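You operate a simulated robot arm through the tools that you are given. There is no shell and no other tool.

You run a simulated two-armed robot. Do the job below in one go: nothing can be reset, and whatever is moved stays where it is left.

## Task
Cap the tube named on the job card in the card's colour and lay it in the chute.
Fine: one cap; set the press latch back to HELD.
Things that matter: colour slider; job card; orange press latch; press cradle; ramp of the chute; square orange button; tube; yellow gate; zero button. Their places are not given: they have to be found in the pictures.

The check looks at the end state, three seconds after you hand in, the way a careful person would. Anything else that was tipped, shoved, dropped, spilled or broken makes it a failure. A push-on lid holds only when it is set on centred and level and pressed home; a screw cap is set on level and turned clockwise until tight.

## Robot
Two 7-joint arms with two-finger parallel grippers on one trunk that stands fixed in place. Base frame: the origin is at the foot of the trunk, x ahead of it, y to its left, z up; the work surface is at about z = 0.82. Units: m, rad, N and s.
The left shoulder is at [0.06, 0.189, 1.178], the right one opposite. With the tool pointing down near the work surface each hand reaches from about 0.1 to 0.64 m from the base axis, measured 20 degrees to its own side. Payload 3.43 kg a hand.
Tool frame (each hand has its own): the origin (TCP) lies between the finger pads and is the grasp point; the fingertips stand 0.03 m ahead of it; z points along the fingers, y is the line along which they close. The gripper opens to 0.094 m. The fingers are 0.028 m wide and 0.01 m thick; the gripper's body (0.05 by 0.096 m) begins 0.055 m behind the TCP.
Orientation is that of the tool frame in the base frame, as a unit quaternion [w, x, y, z]. With the fingers straight down and closing along the base's y, the tool's x points along the base's -x, its y along +y and its z along -z.

## Interface
- The arms move only by the tool nudge_tool. It takes "left_increments", "right_increments" or both (then of equal length, played together; a hand with none holds still); each is a list of rows, each a list of 6 numbers: the shift along the base's x, y, z in m, then the turn, a rotation vector about the base's x, y, z in rad. In form: [[tx, ty, tz, ax, ay, az], ...]. A call has 1 to 20 rows; each row is the pose to reach, as a shift and turn from the pose commanded when the call began. "left_gripper" and "right_gripper" are, for a hand that has rows, the closure in counts, from 0 (fully open) to 255 (shut), set as the call begins (left out, the last holds). A row lasts 0.2 s, in which the tool goes at most 0.05 m and 0.15 rad; a call with a longer step from one row to the next is refused whole, and so is a gripper value outside its range. A pose out of reach is approached as far as the arm can. The call stops where the force on the tool passes 60 N (or 10 N more than at its start, if that is more) or the arm is blocked; 0.2 s more then pass. Each finger travels about 0.153 m/s and halts on what it meets, pressing with about 34 N; the grip force reading is that of the motor and also rises with nothing between the fingers. The clock runs only during rows and for 0.2 s after the last one: add rows that repeat a pose to give the fingers time. The reply holds the time, the measured pose of the TCP, the force on the tool along the base axes, the opening and the grip force, in the units named above and with some noise, with the torque about the TCP (base axes, N m) and any sound that the robot's microphone picked up.
- Cameras (640 x 400 px; columns grow to the right, rows downward): "scene" is now at [-0.0036, -0.0374, 1.7147]; the picture's right is [-0.56, -0.83, 0.00], its down [-0.70, 0.48, -0.53] and it looks along [0.44, -0.30, -0.85] (base axes); focal length 313 px, centre (320, 200). "left" rides on the left gripper at [0.076, -0.014, -0.103] in its tool frame; the picture's right is [0.18, 0.98, 0.00], its down [-0.75, 0.14, -0.64] and it looks along [-0.63, 0.12, 0.77] (tool axes); focal length 243 px, centre (320, 200). "right" rides on the right gripper at [0.076, 0.014, -0.103] in its tool frame; the picture's right is [-0.18, 0.98, 0.00], its down [-0.75, -0.14, -0.64] and it looks along [-0.63, -0.12, 0.77] (tool axes); focal length 243 px, centre (320, 200).
- capture(camera): a new picture of that camera. The clock stands still meanwhile.
- raise_lower(by): slides the trunk up (or, below 0, down) by that many m; the arms and the scene camera ride with it, the base frame stays. It gives what a move gives, with no picture.
- turn_head(pan, tilt): turns the head with the scene camera to pan (to the left, within 1.501 rad either way) and tilt (down, from -0.506 to 1.204), counted from straight ahead of the robot. It gives what a move gives.
- pixel_to_xyz(camera, pixels): there is no depth. For up to 12 entries [column, row, z] of the newest picture of that camera ("zoom" is the newest enlarged one), the place [x, y] in the base frame at which the ray of that pixel passes the height z, good to about 0.002 m. The clock stands still meanwhile.
- close_up(camera, box): a new picture of the part [left, top, right, bottom] of that camera's present view, enlarged. The clock stands still meanwhile.
- close_job(): hands the job in; it is judged then, once.

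Open the grippers and draw the arms clear of the work before you hand the job in, unless the task says otherwise.

The tools are called after "Emit:" as name(argument=value, ...) on one line, values as JSON. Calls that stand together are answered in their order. nudge_tool: Moves the arms, as the interface text tells. Its arguments: {"type":"object","properties":{"left_increments":{"type":"array"},"left_gripper":{"type":"number"},"right_increments":{"type":"array"},"right_gripper":{"type":"number"}},"required":[]} The other tools are called the same way: raise_lower (by) moves the trunk up or down; turn_head (pan, tilt) turns the head that bears the scene camera; capture (camera) takes a picture; pixel_to_xyz (camera, pixels) gives the place at which the rays of pixels pass given heights; close_up (camera, box) takes an enlarged picture of a part of a camera's view; close_job () hands the job in.

At the start:

```text
time_s: 0.0
left_tool_pos: [0.3433, -0.0657, 1.178]
left_orientation: [0.0, 0.0, 1.0, 0.0]
left_force: [-0.2, 0.4, 0.2]
left_wrist_torque: [-0.03, 0.02, 0.03]
left_gripper_width: 0.0941
left_grasp_force: 0.0
right_tool_pos: [0.2668, -0.3671, 1.2485]
right_orientation: [0.0, 0.0, 1.0, 0.001]
right_force: [-0.3, -0.2, -0.3]
right_wrist_torque: [0.0, 0.02, 0.02]
right_gripper_width: 0.0941
right_grasp_force: 0.0
trunk travel left (down, up): [-0.85, 0.14]
head pan, tilt (commanded): [-0.597, 1.009]
```

scene: 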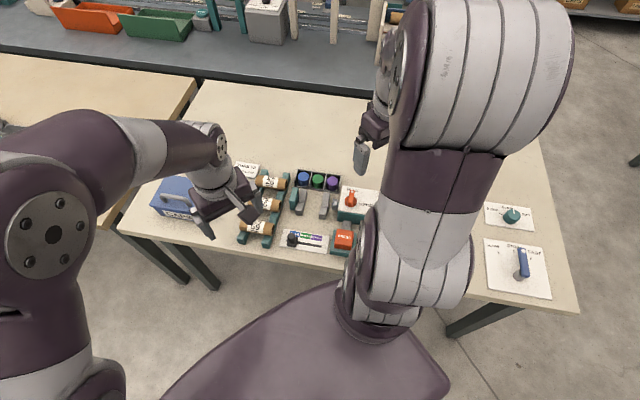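
right: 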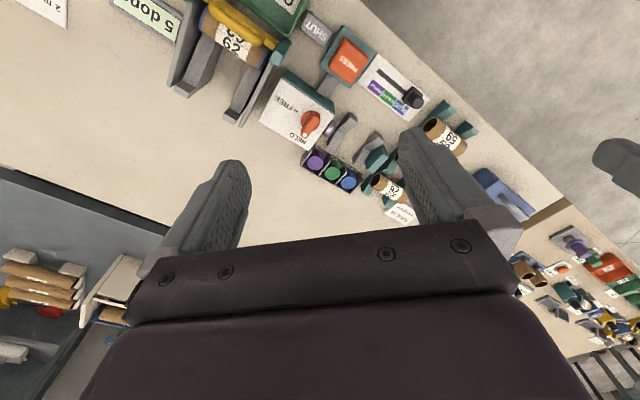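
left: 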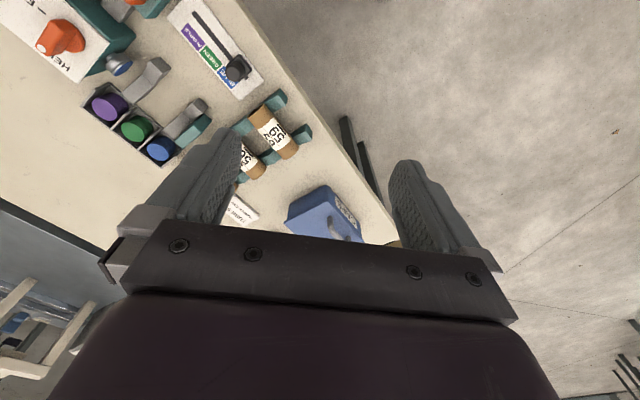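

The first pictures show a rack of tubes, cap bins, a press with a red latch, a colour slider and a card, partly hidden by the arms. I take closer looks at the scene and the wrist cameras before I move anything.

Emit:
close_up(camera="scene", box=[140, 150, 380, 280])

Emit:
close_up(camera="right", box=[100, 0, 500, 230])

Emit:
close_up(camera="left", box=[0, 0, 400, 250])

```text
2.67 times, centred on (260, 215) of scene
```

zoom: 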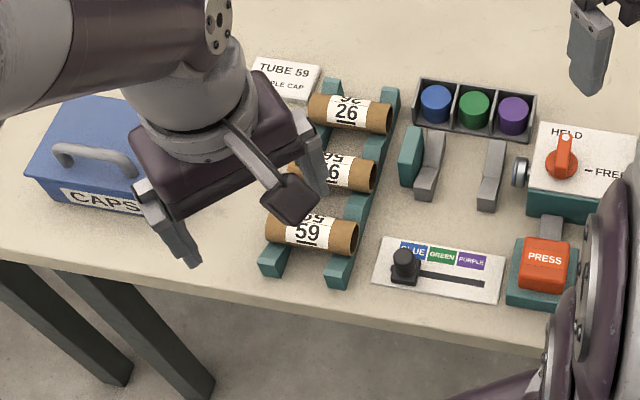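

```text
1.60 times, centred on (300, 115) of right
```

zoom: 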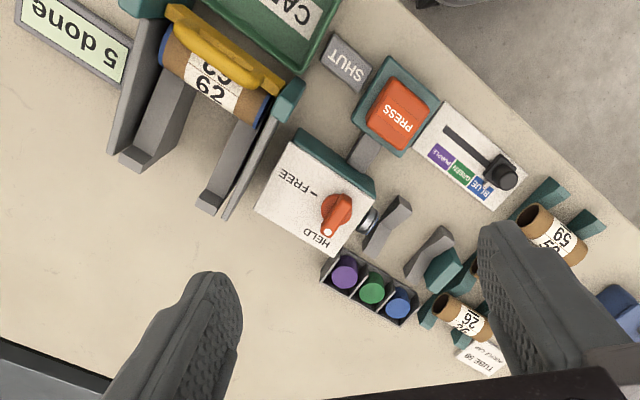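

```text
1.60 times, centred on (200, 125) of left
```

zoom: 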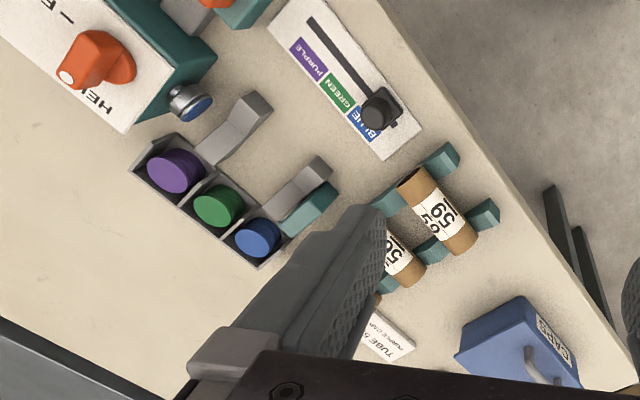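

The card reads "TUBE 59 / ...PLE CAP", tubes 26, ?6 and 59 lie on the rack, and the latch is at HELD. I move the left hand left and up, clear of the card and the rack, at a safe height.

Emit:
nudge_tool(left_increments=[[0, 0.05, 0.0, 0, 0, 0], [0, 0.1, 0.0, 0, 0, 0], [0, 0.15, 0.0, 0, 0, 0], [0, 0.2, 0.0, 0, 0, 0], [0, 0.25, 0.0, 0, 0, 0], [0, 0.3, 0.0, 0, 0, 0]])

Emit:
capture(camera="scene")

Emit:
close_up(camera="scene", box=[140, 140, 380, 290])

```text
time_s: 1.4
left_tool_pos: [0.3431, 0.2378, 1.1787]
left_orientation: [0.0, -0.001, 1.0, -0.001]
left_force: [-0.2, -0.3, -0.1]
left_wrist_torque: [0.01, 0.04, 0.02]
left_gripper_width: 0.0939
left_grasp_force: 0.1
right_tool_pos: [0.266, -0.3669, 1.2493]
right_orientation: [0.0, 0.0, 1.0, -0.001]
right_force: [-0.8, -0.9, -0.2]
right_wrist_torque: [-0.01, 0.01, 0.03]
right_gripper_width: 0.0941
right_grasp_force: 0.0
trunk travel left (down, up): [-0.85, 0.14]
head pan, tilt (commanded): [-0.597, 1.009]
```

```text
taken
```

scene: 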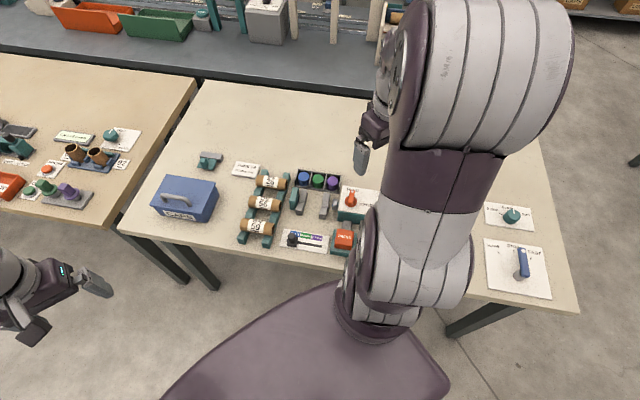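

```text
2.67 times, centred on (260, 215) of scene
```

zoom: 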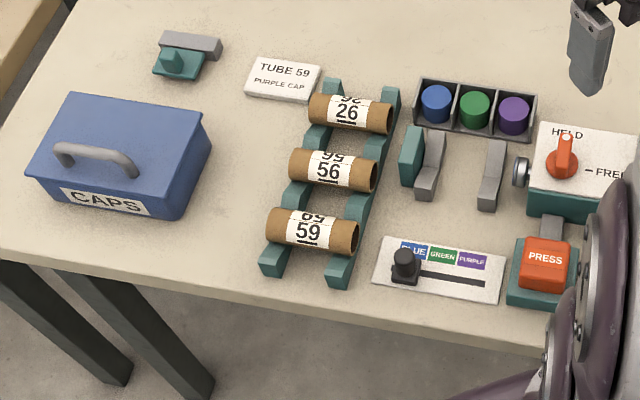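

The card now reads "TUBE 59 / PURPLE CAP" (zoom 283,77), and the three tubes read 26, 56 and 59. The right arm hides the press and chute, so I move the right hand back and right at its height, then look through its camera.

Emit:
nudge_tool(right_increments=[[-0.03, -0.03, 0.0, 0, 0, 0], [-0.06, -0.06, 0, 0, 0, 0], [-0.09, -0.09, 0, 0, 0, 0], [-0.12, -0.12, 0, 0, 0, 0], [-0.13, -0.15, 0, 0, 0, 0]])

Emit:
capture(camera="right")

Emit:
capture(camera="scene")

```text
time_s: 2.6
left_tool_pos: [0.3416, 0.2347, 1.1803]
left_orientation: [0.0, 0.0, 1.0, 0.001]
left_force: [-0.8, -0.1, -0.6]
left_wrist_torque: [-0.01, 0.03, 0.01]
left_gripper_width: 0.094
left_grasp_force: 0.1
right_tool_pos: [0.1377, -0.5218, 1.2494]
right_orientation: [0.0, 0.0, 1.0, 0.001]
right_force: [0.8, -0.7, 0.1]
right_wrist_torque: [0.04, -0.01, 0.0]
right_gripper_width: 0.0941
right_grasp_force: 0.1
trunk travel left (down, up): [-0.85, 0.14]
head pan, tilt (commanded): [-0.597, 1.009]
```

```text
taken
```

right: 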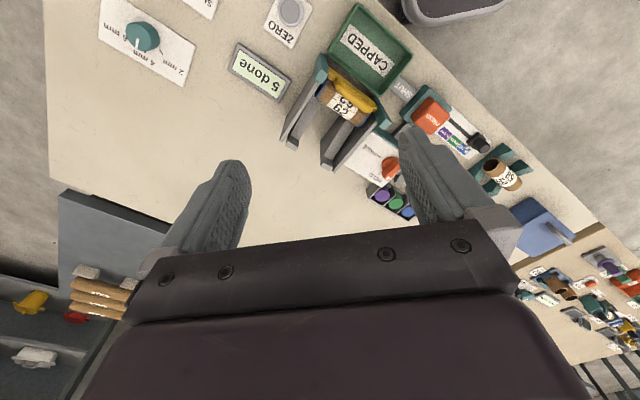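

```text
taken
```

scene: 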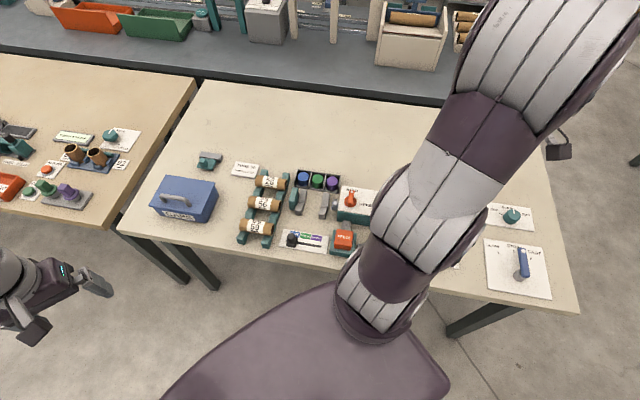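

Emit:
close_up(camera="right", box=[200, 0, 440, 220])

Emit:
close_up(camera="right", box=[80, 0, 320, 120])

Emit:
close_up(camera="scene", box=[280, 160, 390, 260])

```text
1.82 times, centred on (320, 110) of right
```

zoom: 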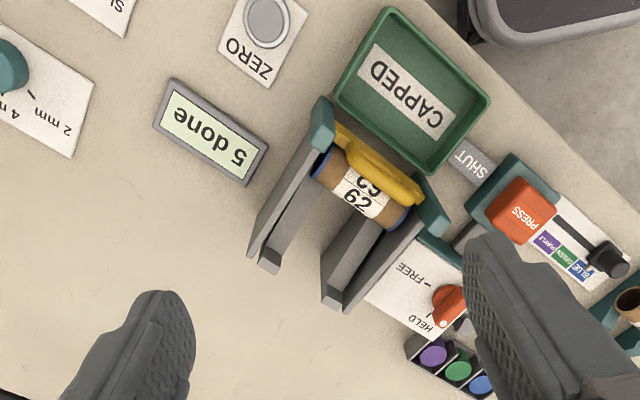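

```text
2.67 times, centred on (200, 60) of right
```

zoom: 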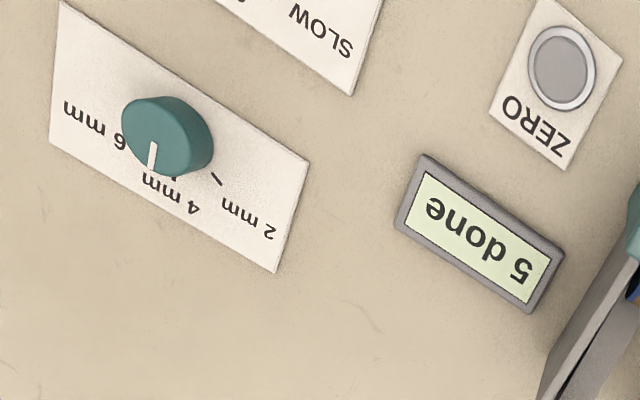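

```text
4.00 times, centred on (335, 210) of scene
```

zoom: 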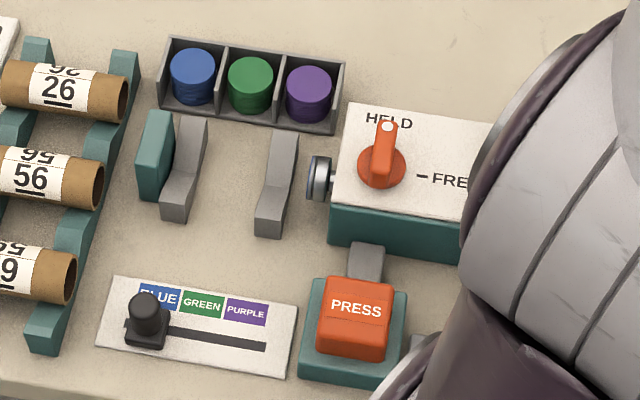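

The zooms show the press: cradle with two V supports (zoom 185,165 and 278,180), plunger (318,178), latch at HELD (382,160), PRESS button (355,325), slider on BLUE (147,320). I ask for the places of these at likely heights.

Emit:
pixel_to_xyz(camera="zoom", pixels=[[147, 320, 0.85], [128, 326, 0.83], [266, 347, 0.83], [355, 320, 0.87], [382, 165, 0.9], [318, 178, 0.87], [185, 165, 0.85], [278, 180, 0.85], [308, 90, 0.85], [70, 280, 0.86], [345, 105, 0.9], [332, 250, 0.82]])

Emit:
close_up(camera="scene", box=[220, 160, 310, 250])

```text
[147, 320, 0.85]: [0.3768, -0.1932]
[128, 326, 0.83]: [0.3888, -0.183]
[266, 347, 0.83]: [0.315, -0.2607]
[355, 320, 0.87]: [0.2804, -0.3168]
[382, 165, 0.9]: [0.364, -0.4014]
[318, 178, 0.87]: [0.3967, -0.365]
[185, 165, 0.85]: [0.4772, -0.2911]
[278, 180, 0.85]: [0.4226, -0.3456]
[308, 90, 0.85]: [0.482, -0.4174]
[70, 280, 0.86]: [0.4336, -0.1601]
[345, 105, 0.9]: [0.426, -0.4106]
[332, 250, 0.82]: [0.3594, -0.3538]
```

```text
4.44 times, centred on (265, 205) of scene
```

zoom: 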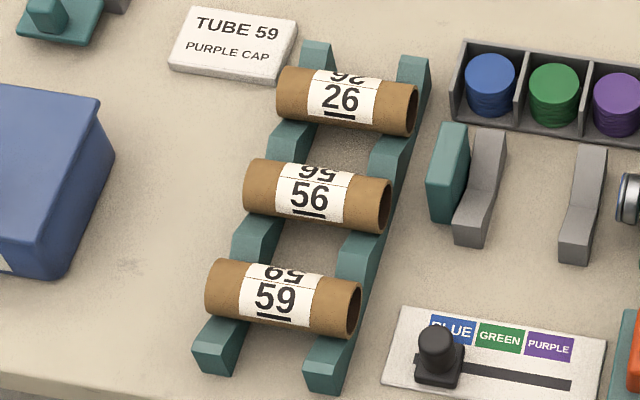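

The card clearly says "TUBE 59 / PURPLE CAP", and the nearest tube (zoom 275,298) is underlined 59. Next I place the chute items from the right camera: tube 62 at (345,100), gate at (352,88), ZERO (291,12), display (262,70).

Emit:
pixel_to_xyz(camera="right", pixels=[[345, 103, 0.88], [290, 140, 0.83], [330, 162, 0.83], [318, 78, 0.86], [373, 115, 0.86], [291, 12, 0.83], [262, 70, 0.83], [372, 50, 0.83], [404, 90, 0.82], [432, 115, 0.87], [390, 168, 0.9], [382, 196, 0.85]])

Emit:
close_up(camera="right", box=[270, 40, 430, 180])

```text
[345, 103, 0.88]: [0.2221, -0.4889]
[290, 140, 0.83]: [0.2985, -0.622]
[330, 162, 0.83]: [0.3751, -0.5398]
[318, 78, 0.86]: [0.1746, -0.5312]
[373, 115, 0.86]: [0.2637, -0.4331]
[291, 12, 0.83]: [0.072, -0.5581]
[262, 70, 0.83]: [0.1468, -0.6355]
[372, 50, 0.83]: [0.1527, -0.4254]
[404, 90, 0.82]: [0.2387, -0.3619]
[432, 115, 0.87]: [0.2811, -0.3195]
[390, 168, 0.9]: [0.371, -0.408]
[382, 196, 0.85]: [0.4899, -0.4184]
```

```text
2.86 times, centred on (350, 110) of right
```

zoom: 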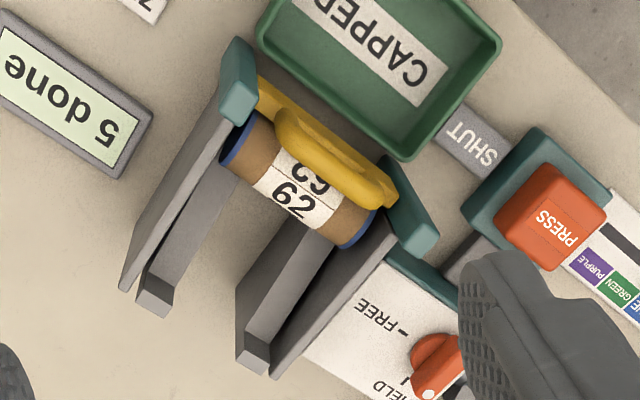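

The chute's ramp runs down towards the robot to the yellow gate (zoom 330,160) with tube 62 resting on it, and there is a CAPPED tray below. I turn the right hand 45° so it closes across the tubes, move it above the press at z≈1.12 and look down.

Emit:
nudge_tool(right_increments=[[0.024, 0.0275, -0.016, 0, 0, 0.098], [0.048, 0.055, -0.032, 0, 0, 0.196], [0.072, 0.083, -0.048, 0, 0, 0.294], [0.096, 0.11, -0.065, 0, 0, 0.392], [0.12, 0.138, -0.081, 0, 0, 0.49], [0.144, 0.165, -0.097, 0, 0, 0.588], [0.168, 0.193, -0.113, 0, 0, 0.687], [0.192, 0.222, -0.13, 0, 0, 0.785]])

Emit:
capture(camera="right")

Emit:
capture(camera="scene")

```text
time_s: 4.4
left_tool_pos: [0.3443, 0.2368, 1.1774]
left_orientation: [-0.001, 0.0, 1.0, -0.001]
left_force: [-0.4, 0.0, -0.1]
left_wrist_torque: [0.02, 0.03, 0.02]
left_gripper_width: 0.0942
left_grasp_force: 0.0
right_tool_pos: [0.3281, -0.2952, 1.1174]
right_orientation: [-0.001, -0.383, 0.924, 0.001]
right_force: [-0.4, 0.4, 0.2]
right_wrist_torque: [-0.02, 0.0, -0.01]
right_gripper_width: 0.0939
right_grasp_force: 0.0
trunk travel left (down, up): [-0.85, 0.14]
head pan, tilt (commanded): [-0.597, 1.009]
```

```text
taken
```

right: 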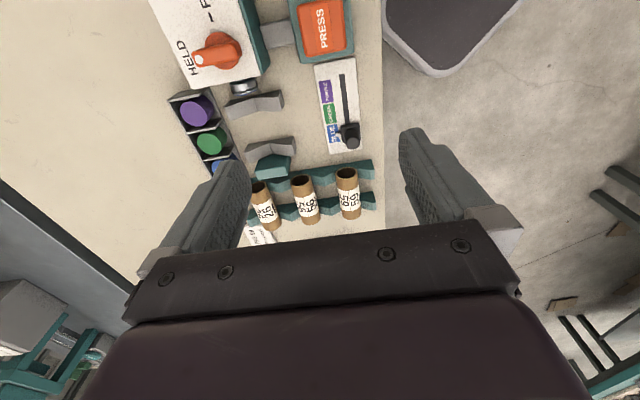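

```text
taken
```

scene: 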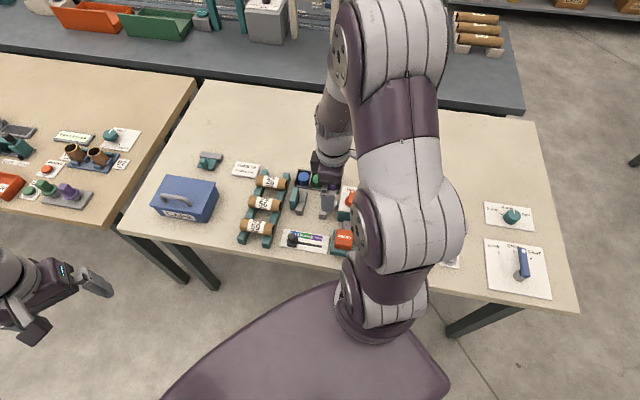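

In the right camera the table edge now runs vertically (column ~382), so the 45° yaw matches the table. I enlarge the press and rack parts.

Emit:
close_up(camera="right", box=[140, 0, 400, 160])

Emit:
close_up(camera="right", box=[220, 120, 400, 240])

```text
2.46 times, centred on (270, 80) of right
```

zoom: 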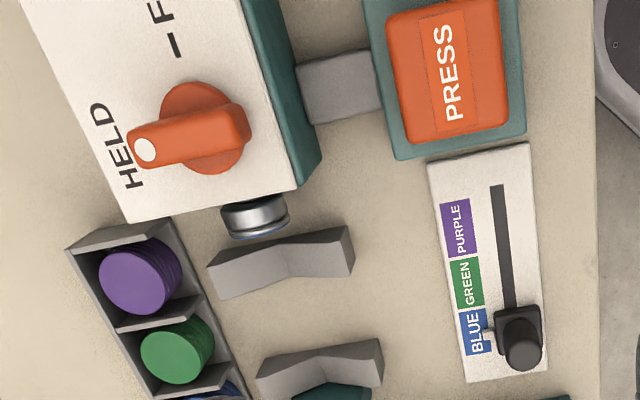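

```text
3.33 times, centred on (310, 180) of right
```

zoom: 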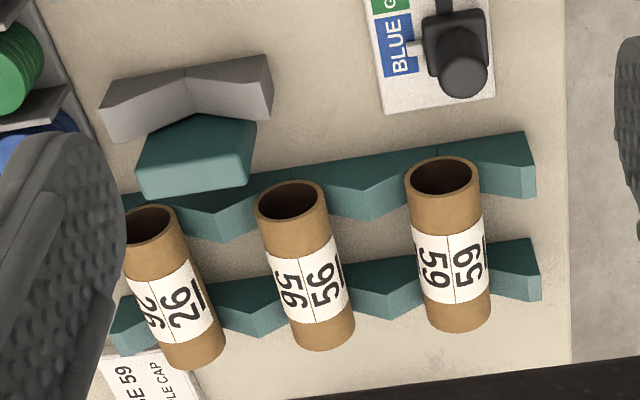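

Both views show the rack with V notches; tube 59's open end faces the press. I intersect rays from the right and scene cameras at two heights each to get the tube's height and place.

Emit:
pixel_to_xyz(camera="right", pixels=[[346.9, 173.4, 0.84], [346.9, 173.4, 0.88], [351.7, 214.5, 0.84], [351.7, 214.5, 0.88], [332.2, 134.1, 0.825], [330.2, 113.7, 0.825], [325.3, 91.4, 0.825], [342, 73.9, 0.825], [350.5, 132.8, 0.84], [352.5, 139, 0.865], [222, 50.7, 0.9], [198.9, 59.3, 0.92]])

Emit:
pixel_to_xyz(camera="scene", pixels=[[269.95, 229.75, 0.84], [269.95, 229.75, 0.88], [242.95, 224.6, 0.84], [242.95, 224.6, 0.88]])

```text
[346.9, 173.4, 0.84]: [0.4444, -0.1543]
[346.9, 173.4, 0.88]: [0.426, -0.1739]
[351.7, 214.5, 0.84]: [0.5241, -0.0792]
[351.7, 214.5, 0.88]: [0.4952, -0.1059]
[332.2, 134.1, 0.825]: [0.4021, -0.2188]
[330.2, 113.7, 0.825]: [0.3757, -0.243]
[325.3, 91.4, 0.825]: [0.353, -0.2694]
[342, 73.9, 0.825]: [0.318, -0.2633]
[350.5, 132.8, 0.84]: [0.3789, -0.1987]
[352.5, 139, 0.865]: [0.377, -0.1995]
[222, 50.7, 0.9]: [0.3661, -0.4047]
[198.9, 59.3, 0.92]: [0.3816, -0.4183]
```

```text
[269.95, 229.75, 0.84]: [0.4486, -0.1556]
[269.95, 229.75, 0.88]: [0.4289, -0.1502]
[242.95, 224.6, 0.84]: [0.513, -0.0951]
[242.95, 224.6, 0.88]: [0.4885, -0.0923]
```

The rays agree on tube 59's axis at z≈0.845, from about (0.445,-0.156) to (0.508,-0.092), length ≈0.09, and the latch pivot lies near (0.365,-0.403,0.90). I move the right hand so its camera looks straight down on the cradle and plunger, fingertips at about z=0.97 above open table.

Emit:
nudge_tool(right_increments=[[0.04, -0.005, -0.02, 0, 0, 0], [0.08, -0.01, -0.045, 0, 0, 0], [0.12, -0.015, -0.07, 0, 0, 0], [0.156, -0.021, -0.1, 0, 0, 0], [0.156, -0.021, -0.117, 0, 0, 0]])

Emit:
capture(camera="right")

```text
time_s: 5.6
left_tool_pos: [0.3418, 0.2374, 1.1787]
left_orientation: [0.0, -0.001, 1.0, 0.0]
left_force: [0.9, 0.5, -0.2]
left_wrist_torque: [0.0, -0.03, 0.02]
left_gripper_width: 0.0938
left_grasp_force: 0.1
right_tool_pos: [0.4848, -0.3157, 0.9999]
right_orientation: [0.001, -0.383, 0.924, 0.0]
right_force: [0.1, 0.0, -0.7]
right_wrist_torque: [-0.02, 0.01, 0.02]
right_gripper_width: 0.0942
right_grasp_force: 0.1
trunk travel left (down, up): [-0.85, 0.14]
head pan, tilt (commanded): [-0.597, 1.009]
```

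```text
taken
```

right: 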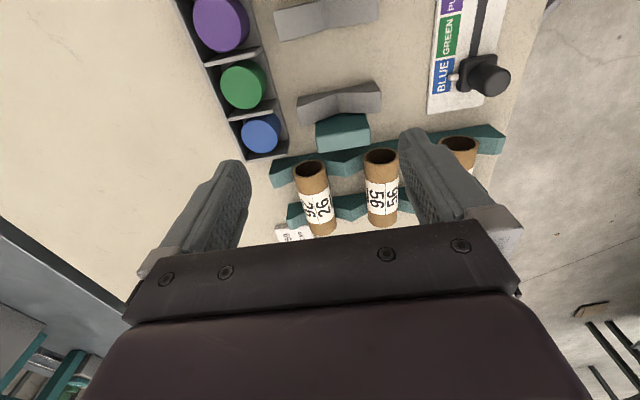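

The cradle supports are now at the top of the picture (328,15 and 340,100). I enlarge that part to place the V grooves.

Emit:
close_up(camera="right", box=[240, 0, 420, 160])

Emit:
close_up(camera="scene", box=[270, 160, 370, 260])

```text
2.50 times, centred on (330, 80) of right
```

zoom: 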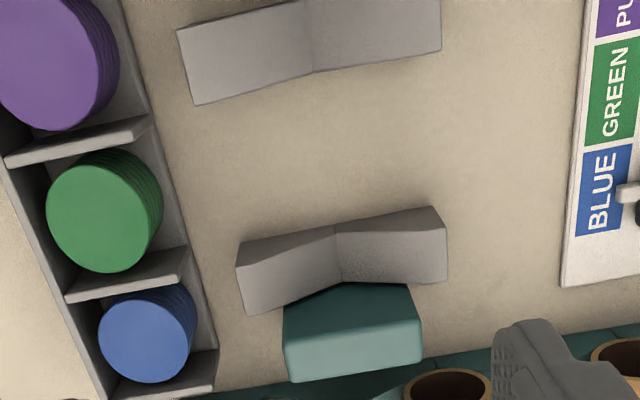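

```text
4.00 times, centred on (320, 210) of scene
```

zoom: 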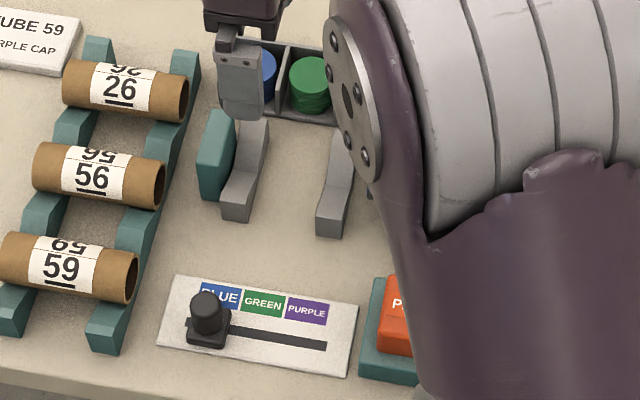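

I have the V creases of the cradle at right-camera pixels (336,91)–(338,113) and (323,0)–(327,29), and the stop block at about (340,132). I ask for their places at two heights.

Emit:
pixel_to_xyz(camera="right", pixels=[[336, 91.2, 0.84], [336, 91.2, 0.86], [338, 112.8, 0.84], [338, 112.8, 0.86], [323.2, 0, 0.84], [323.2, 0, 0.86], [326.8, 28.8, 0.84], [326.8, 28.8, 0.86], [340, 114, 0.86], [343, 140, 0.86], [482, 78, 0.85], [490, 85, 0.87]])

```text
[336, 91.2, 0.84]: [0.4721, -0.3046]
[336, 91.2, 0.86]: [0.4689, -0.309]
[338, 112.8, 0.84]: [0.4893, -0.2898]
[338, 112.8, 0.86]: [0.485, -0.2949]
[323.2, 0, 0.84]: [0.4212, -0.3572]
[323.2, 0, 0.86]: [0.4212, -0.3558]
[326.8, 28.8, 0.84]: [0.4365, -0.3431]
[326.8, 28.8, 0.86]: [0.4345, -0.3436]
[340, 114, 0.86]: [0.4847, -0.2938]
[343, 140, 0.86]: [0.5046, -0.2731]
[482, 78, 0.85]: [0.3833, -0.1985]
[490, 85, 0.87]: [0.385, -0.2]
```

The cradle axis runs at 45°, v=(x−y)/√2≈0.550, matching the tubes' direction. I zoom on the slider knob to find its top and height from two views before moving it.

Emit:
close_up(camera="right", box=[420, 30, 520, 130])

Emit:
close_up(camera="scene", box=[275, 220, 365, 260])

```text
4.00 times, centred on (470, 80) of right
```

zoom: 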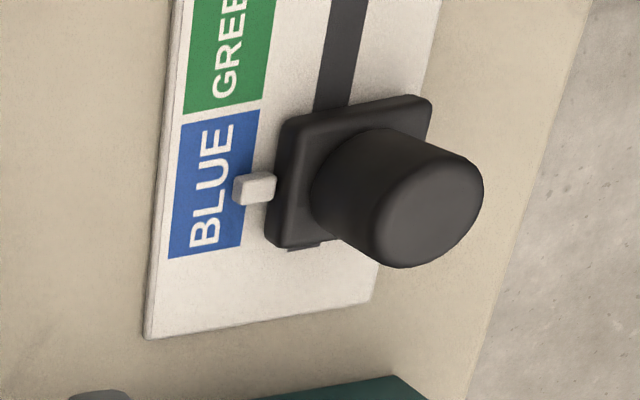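

```text
7.11 times, centred on (320, 240) of scene
```

zoom: 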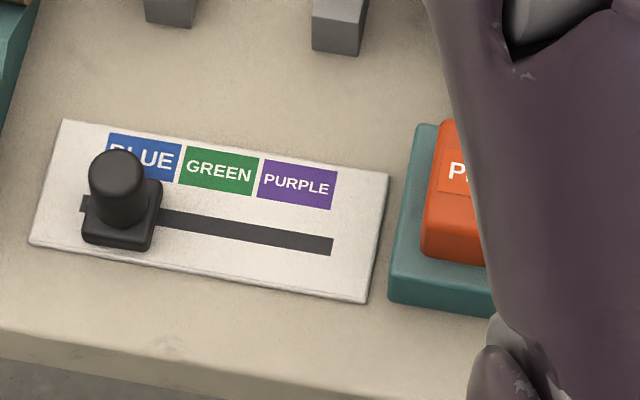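

The knob top is at right (497.5,83) and scene (291.4,236.1). I intersect those rays.

Emit:
pixel_to_xyz(camera="right", pixels=[[497.5, 83, 0.85], [497.5, 83, 0.89], [480, 75, 0.84], [463.5, 77, 0.83]])

Emit:
pixel_to_xyz(camera="scene", pixels=[[291.4, 236.1, 0.85], [291.4, 236.1, 0.89], [361.7, 227, 0.82], [366.5, 233, 0.82], [366, 240, 0.87]])

```text
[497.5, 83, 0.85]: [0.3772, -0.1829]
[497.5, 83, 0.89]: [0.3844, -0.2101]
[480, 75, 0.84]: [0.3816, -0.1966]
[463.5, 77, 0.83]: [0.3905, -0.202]
```

```text
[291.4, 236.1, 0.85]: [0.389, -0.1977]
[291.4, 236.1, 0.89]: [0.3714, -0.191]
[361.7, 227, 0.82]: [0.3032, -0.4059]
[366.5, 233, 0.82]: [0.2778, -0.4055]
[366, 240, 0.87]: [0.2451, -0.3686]
```

The knob top sits at about (0.381,-0.195,0.8675), i.e. u≈-0.1315, v≈0.407 in table axes. I shut the right gripper and hover beside the knob on its rack side, fingertips above the knob's height.

Emit:
nudge_tool(right_increments=[[-0.019, 0.037, 0, 0, 0, 0], [-0.039, 0.0735, 0, 0, 0, 0], [-0.058, 0.11, 0, 0, 0, 0], [-0.0776, 0.1468, 0, 0, 0, 0], [-0.0776, 0.1468, -0.04, 0, 0, 0], [-0.0776, 0.1468, -0.07, 0, 0, 0], [-0.0776, 0.1468, -0.07, 0, 0, 0]], right_gripper=255)

Emit:
capture(camera="right")

Emit:
capture(camera="scene")

```text
time_s: 7.2
left_tool_pos: [0.3407, 0.2366, 1.1788]
left_orientation: [0.001, 0.0, 1.0, 0.001]
left_force: [-0.5, -0.1, -0.4]
left_wrist_torque: [0.01, 0.01, -0.03]
left_gripper_width: 0.0941
left_grasp_force: 0.0
right_tool_pos: [0.4065, -0.1715, 0.9321]
right_orientation: [0.001, -0.383, 0.924, -0.001]
right_force: [-0.6, -0.4, -0.2]
right_wrist_torque: [-0.06, 0.0, -0.03]
right_gripper_width: 0.0
right_grasp_force: 33.1
trunk travel left (down, up): [-0.85, 0.14]
head pan, tilt (commanded): [-0.597, 1.009]
```

```text
taken
```

right: 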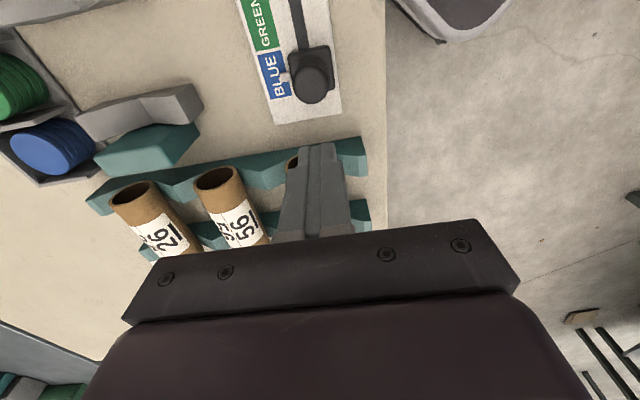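

```text
taken
```

scene: 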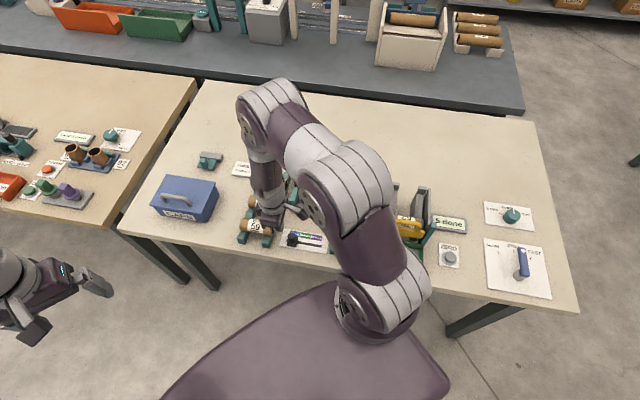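

The shut fingers stand beside the knob (tips at 318,150; knob at 310,80), at v≈0.409 against the knob's 0.407. I lower straight down 0.055 so the tips reach z≈0.847.

Emit:
nudge_tool(right_increments=[[0, 0.0015, -0.02, 0, 0, 0], [0, 0.0015, -0.04, 0, 0, 0], [0, 0.0015, -0.055, 0, 0, 0], [0, 0.0015, -0.055, 0, 0, 0]])

Emit:
capture(camera="right")

Emit:
close_up(camera="scene", box=[235, 190, 345, 260])

```text
time_s: 8.2
left_tool_pos: [0.3414, 0.2365, 1.1799]
left_orientation: [0.0, -0.001, 1.0, 0.001]
left_force: [0.2, 0.6, -1.0]
left_wrist_torque: [-0.03, -0.01, 0.01]
left_gripper_width: 0.0942
left_grasp_force: 0.0
right_tool_pos: [0.4072, -0.1692, 0.8763]
right_orientation: [0.001, -0.383, 0.924, 0.001]
right_force: [0.3, 0.5, 0.1]
right_wrist_torque: [0.01, 0.03, -0.02]
right_gripper_width: 0.0
right_grasp_force: 33.1
trunk travel left (down, up): [-0.85, 0.14]
head pan, tilt (commanded): [-0.597, 1.009]
```

```text
taken
```

right: 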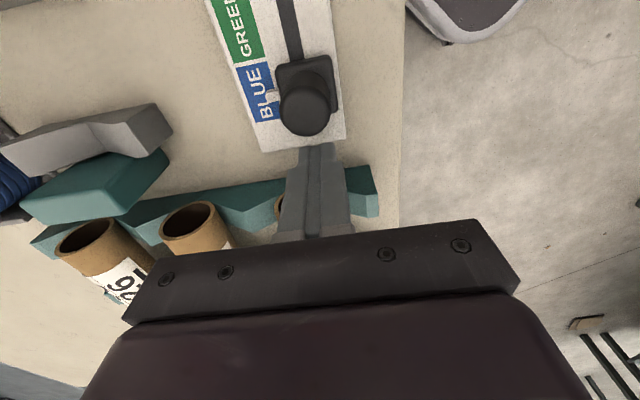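

```text
5.71 times, centred on (290, 225) of scene
```

zoom: 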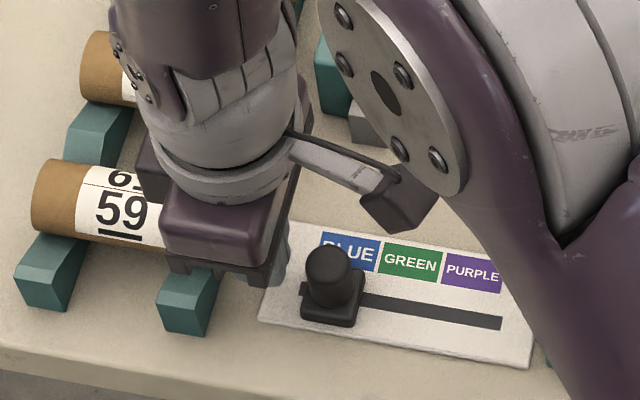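

The tips are next to the knob with no contact (force ~0). I push along the slot direction (-0.707,-0.707) by 0.06 m in small steps and then look.

Emit:
nudge_tool(right_increments=[[-0.0071, -0.0071, 0, 0, 0, 0], [-0.0141, -0.0141, 0, 0, 0, 0], [-0.0212, -0.0212, 0, 0, 0, 0], [-0.0283, -0.0283, 0, 0, 0, 0], [-0.0354, -0.0354, 0, 0, 0, 0], [-0.0424, -0.0424, 0, 0, 0, 0]])

Emit:
capture(camera="right")

Emit:
close_up(camera="scene", box=[255, 200, 365, 270])

```text
time_s: 9.6
left_tool_pos: [0.3413, 0.2364, 1.1799]
left_orientation: [-0.001, 0.001, 1.0, 0.0]
left_force: [0.3, 0.4, -0.5]
left_wrist_torque: [0.0, 0.01, 0.02]
left_gripper_width: 0.094
left_grasp_force: 0.0
right_tool_pos: [0.3645, -0.2108, 0.878]
right_orientation: [0.0, -0.382, 0.924, 0.0]
right_force: [0.0, -0.7, 0.2]
right_wrist_torque: [0.0, 0.0, 0.01]
right_gripper_width: 0.0
right_grasp_force: 33.0
trunk travel left (down, up): [-0.85, 0.14]
head pan, tilt (commanded): [-0.597, 1.009]
```

```text
taken
```

right: 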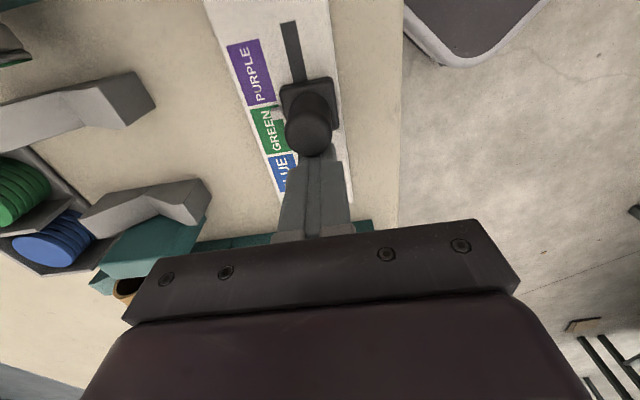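

```text
5.71 times, centred on (310, 235) of scene
```

zoom: 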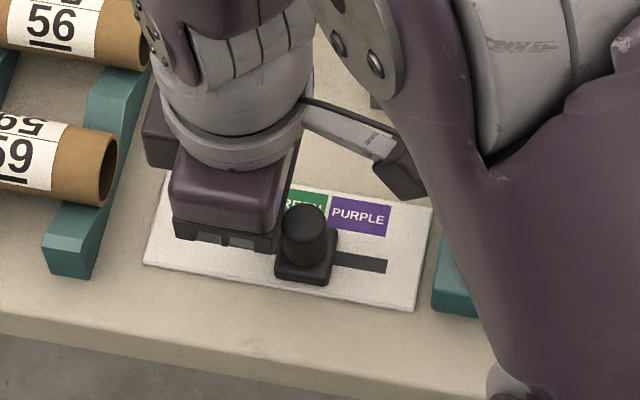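

The knob slides freely and now stands between GREEN and PURPLE (pointer about (275,112)). I push on another 0.02 m along the slot.

Emit:
nudge_tool(right_increments=[[-0.0057, -0.0057, 0, 0, 0, 0], [-0.0106, -0.0106, 0, 0, 0, 0], [-0.0141, -0.0141, 0, 0, 0, 0], [-0.0141, -0.0141, 0, 0, 0, 0]])

Emit:
close_up(camera="right", box=[200, 0, 400, 220])

Emit:
close_up(camera="scene", box=[275, 210, 365, 270])

```text
time_s: 10.6
left_tool_pos: [0.3424, 0.2361, 1.1791]
left_orientation: [0.0, 0.0, 1.0, 0.0]
left_force: [0.5, -0.6, 0.3]
left_wrist_torque: [0.0, -0.03, 0.02]
left_gripper_width: 0.0939
left_grasp_force: 0.1
right_tool_pos: [0.3504, -0.2235, 0.8771]
right_orientation: [0.0, -0.382, 0.924, 0.001]
right_force: [0.9, 0.3, 0.2]
right_wrist_torque: [0.01, -0.01, -0.01]
right_gripper_width: 0.0
right_grasp_force: 32.6
trunk travel left (down, up): [-0.85, 0.14]
head pan, tilt (commanded): [-0.597, 1.009]
```

```text
1.82 times, centred on (300, 110) of right
```

zoom: 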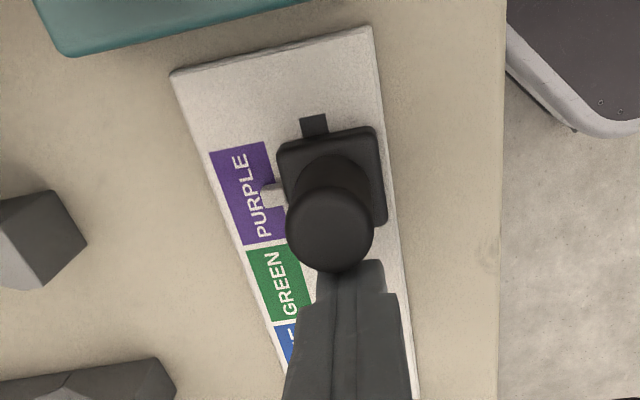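

```text
6.67 times, centred on (320, 240) of scene
```

zoom: 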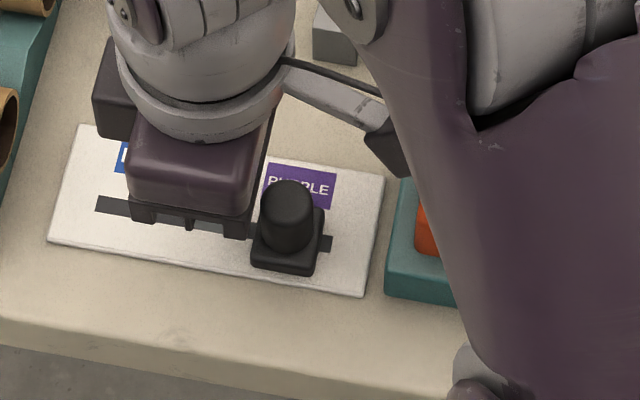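

The pointer sits on PURPLE (zoom 270,193). I check pointer against the label's ends in base coordinates.

Emit:
close_up(camera="right", box=[250, 30, 350, 150])

```text
3.33 times, centred on (300, 90) of right
```

zoom: 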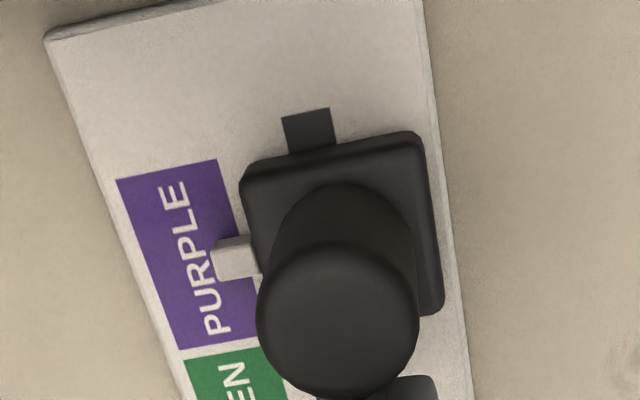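

The pointer is about 1–2 mm short of the label's centre, so I push 0.002 m more and then back off and up.

Emit:
nudge_tool(right_increments=[[-0.0014, -0.0014, 0, 0, 0, 0], [-0.0018, -0.0018, 0, 0, 0, 0], [-0.0018, -0.0018, 0, 0, 0, 0], [0.0071, 0.0071, 0, 0, 0, 0], [0.0141, 0.0141, 0, 0, 0, 0], [0.0141, 0.0141, 0.04, 0, 0, 0], [0.0141, 0.0141, 0.08, 0, 0, 0], [0.0141, 0.0141, 0.12, 0, 0, 0]])

Emit:
capture(camera="right")

Emit:
close_up(camera="scene", box=[275, 210, 365, 270])

```text
time_s: 12.4
left_tool_pos: [0.3412, 0.237, 1.1794]
left_orientation: [0.0, 0.0, 1.0, 0.001]
left_force: [0.1, 0.1, 0.4]
left_wrist_torque: [0.05, -0.02, 0.0]
left_gripper_width: 0.0942
left_grasp_force: 0.1
right_tool_pos: [0.3613, -0.2107, 0.9969]
right_orientation: [0.0, -0.383, 0.924, -0.001]
right_force: [-0.2, 0.3, 1.1]
right_wrist_torque: [-0.02, -0.05, 0.02]
right_gripper_width: 0.0
right_grasp_force: 33.3
trunk travel left (down, up): [-0.85, 0.14]
head pan, tilt (commanded): [-0.597, 1.009]
```

```text
taken
```

right: 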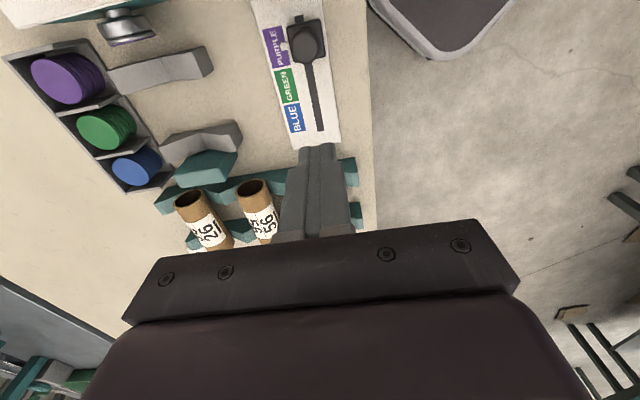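

```text
6.67 times, centred on (320, 240) of scene
```

zoom: 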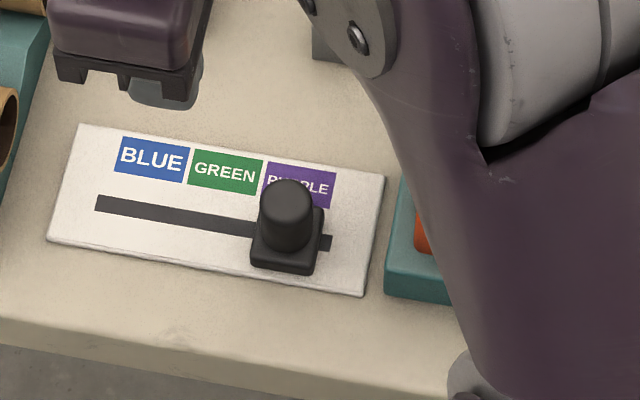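

The slider knob is on PURPLE. I zoom to check the pointer and whether the plunger (120,25) now carries a purple cap.

Emit:
close_up(camera="right", box=[240, 0, 360, 150])

Emit:
close_up(camera="right", box=[80, 0, 220, 100])

```text
2.67 times, centred on (300, 75) of right
```

zoom: 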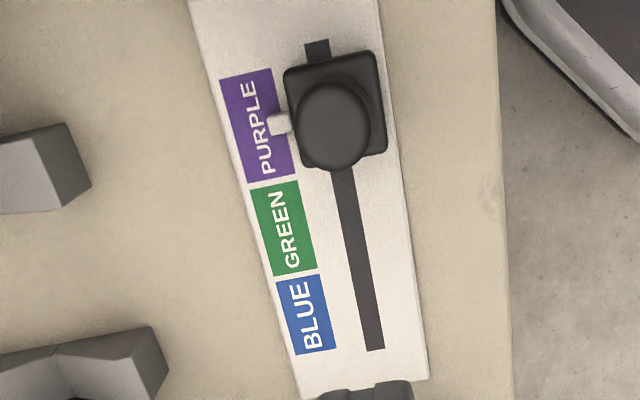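

```text
4.00 times, centred on (150, 50) of right
```

zoom: 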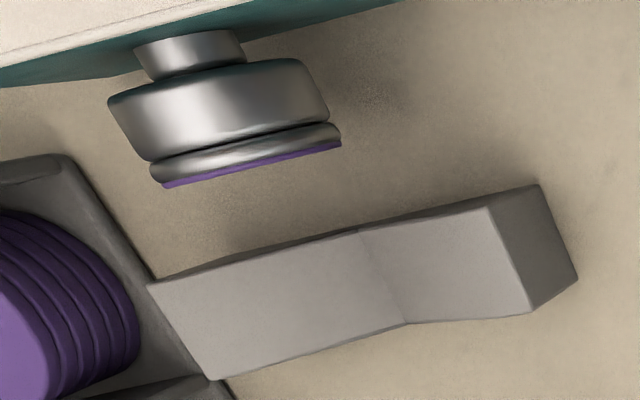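

The plunger now carries a purple cap and the pointer is on PURPLE. Next I hover the right hand, opened to about 0.065 m, 0.1 m above tube 59 at about (0.476,-0.124) to check its place between the fingers.

Emit:
nudge_tool(right_increments=[[0.038, 0.029, 0, 0, 0, 0], [0.076, 0.058, 0, 0, 0, 0], [0.1147, 0.0867, 0, 0, 0, 0], [0.1147, 0.0867, -0.02, 0, 0, 0], [0.1147, 0.0867, -0.037, 0, 0, 0], [0.1147, 0.0867, -0.037, 0, 0, 0]], right_gripper=80)

Emit:
capture(camera="right")

Emit:
capture(camera="scene")

```text
time_s: 13.8
left_tool_pos: [0.3421, 0.2369, 1.1797]
left_orientation: [0.0, 0.0, 1.0, 0.0]
left_force: [0.7, -0.4, -1.0]
left_wrist_torque: [0.0, -0.03, -0.03]
left_gripper_width: 0.0942
left_grasp_force: 0.1
right_tool_pos: [0.4802, -0.1229, 0.9604]
right_orientation: [0.0, -0.383, 0.924, -0.001]
right_force: [0.5, -0.6, -0.3]
right_wrist_torque: [-0.01, -0.01, 0.01]
right_gripper_width: 0.0642
right_grasp_force: 0.0
trunk travel left (down, up): [-0.85, 0.14]
head pan, tilt (commanded): [-0.597, 1.009]
```

```text
taken
```

right: 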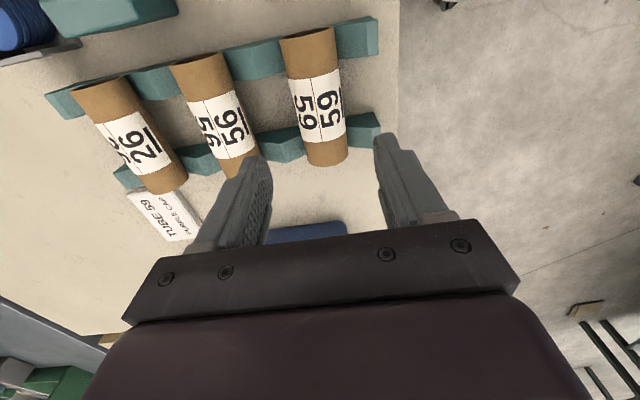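

```text
taken
```

scene: 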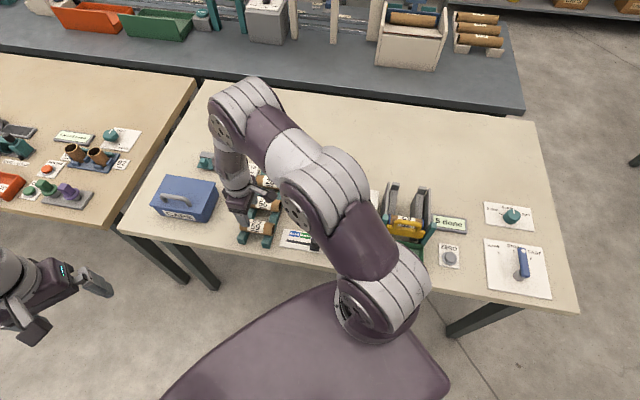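

Tube 59 lies between the fingers (centre about (317,95)). I zoom in to measure its ends and the neighbour's distance.

Emit:
close_up(camera="right", box=[180, 0, 440, 180])

```text
2.22 times, centred on (310, 90) of right
```

zoom: 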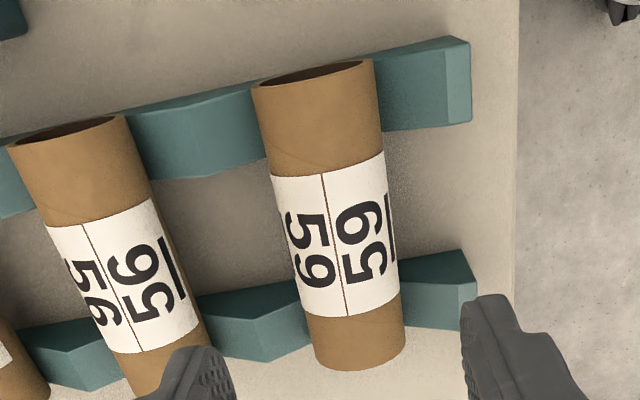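

I convert the tube's ends and the neighbouring tube's edge to base coordinates.

Emit:
pixel_to_xyz(camera="zoom", pixels=[[313, 75, 0.848], [358, 366, 0.862], [253, 88, 0.848], [373, 62, 0.848], [315, 362, 0.85], [403, 350, 0.85], [69, 130, 0.848], [128, 118, 0.848], [205, 345, 0.85], [470, 40, 0.845]])

```text
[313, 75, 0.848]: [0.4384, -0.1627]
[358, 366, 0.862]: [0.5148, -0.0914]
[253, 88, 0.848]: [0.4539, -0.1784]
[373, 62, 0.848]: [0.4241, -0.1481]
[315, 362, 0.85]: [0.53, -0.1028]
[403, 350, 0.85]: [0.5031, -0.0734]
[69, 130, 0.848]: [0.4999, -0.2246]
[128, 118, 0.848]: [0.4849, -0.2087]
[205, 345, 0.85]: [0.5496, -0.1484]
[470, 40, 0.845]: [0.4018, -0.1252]
```

The tube's diameter is ≈0.04, its axis at v≈0.4265 and its middle at u≈-0.248; the hand is at u=-0.253, v=0.4265, so it is centred. I lower to TCP z≈0.857 (tips 0.827) and then close.

Emit:
nudge_tool(right_increments=[[-0.001, -0.002, -0.03, 0, 0, 0], [-0.002, -0.003, -0.06, 0, 0, 0], [-0.002, -0.003, -0.085, 0, 0, 0], [-0.002, -0.003, -0.1, 0, 0, 0], [-0.002, -0.003, -0.1025, 0, 0, 0], [-0.002, -0.003, -0.1025, 0, 0, 0]])

Emit:
capture(camera="right")

Emit:
close_up(camera="scene", box=[215, 170, 305, 260])

```text
time_s: 15.2
left_tool_pos: [0.3433, 0.2357, 1.1795]
left_orientation: [0.0, 0.0, 1.0, 0.0]
left_force: [-0.5, -0.6, 0.5]
left_wrist_torque: [-0.03, 0.01, 0.0]
left_gripper_width: 0.0938
left_grasp_force: 0.1
right_tool_pos: [0.4778, -0.1272, 0.8565]
right_orientation: [0.0, -0.383, 0.924, 0.0]
right_force: [-0.7, -0.3, 0.6]
right_wrist_torque: [0.02, 0.0, -0.02]
right_gripper_width: 0.0642
right_grasp_force: 0.0
trunk travel left (down, up): [-0.85, 0.14]
head pan, tilt (commanded): [-0.597, 1.009]
```

```text
taken
```

right: 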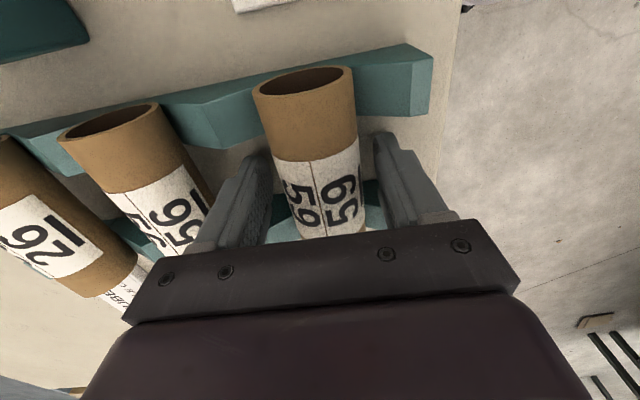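

```text
4.44 times, centred on (260, 215) of scene
```

zoom: 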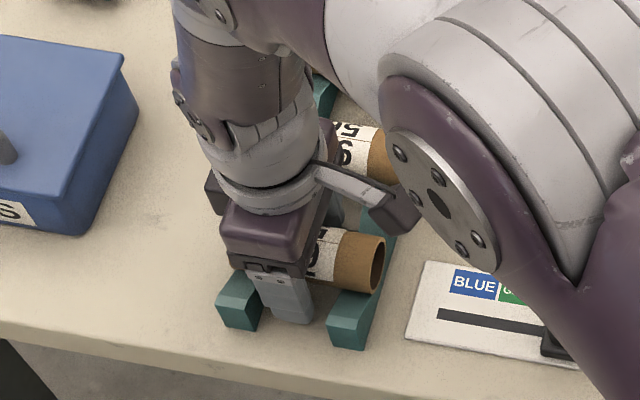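

The fingers straddle tube 59 evenly (tube 285–362, fingers at 262 and 380). I close the gripper and hold for the fingers to meet it.

Emit:
nudge_tool(right_increments=[[-0.0007, 0.0007, 0, 0, 0, 0], [-0.0007, 0.0007, 0, 0, 0, 0], [-0.0007, 0.0007, 0, 0, 0, 0]], right_gripper=255)

Emit:
capture(camera="right")

```text
time_s: 16.0
left_tool_pos: [0.3423, 0.2363, 1.1801]
left_orientation: [0.0, 0.0, 1.0, 0.0]
left_force: [-0.2, -0.2, 1.3]
left_wrist_torque: [0.0, 0.01, -0.01]
left_gripper_width: 0.0939
left_grasp_force: 0.0
right_tool_pos: [0.4747, -0.1262, 0.8572]
right_orientation: [0.0, -0.383, 0.924, 0.0]
right_force: [-0.8, 0.3, 0.4]
right_wrist_torque: [-0.02, 0.01, 0.03]
right_gripper_width: 0.0426
right_grasp_force: 33.7
trunk travel left (down, up): [-0.85, 0.14]
head pan, tilt (commanded): [-0.597, 1.009]
```

```text
taken
```

right: 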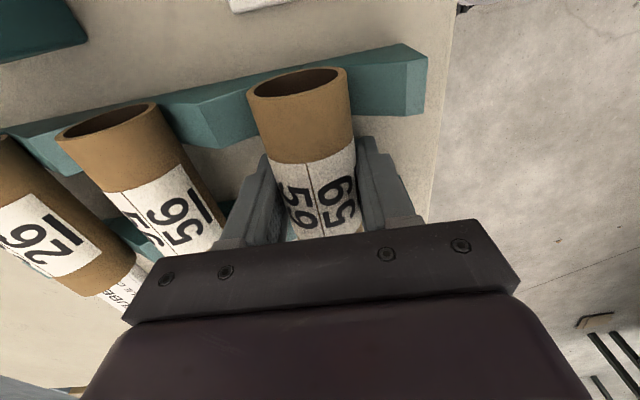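

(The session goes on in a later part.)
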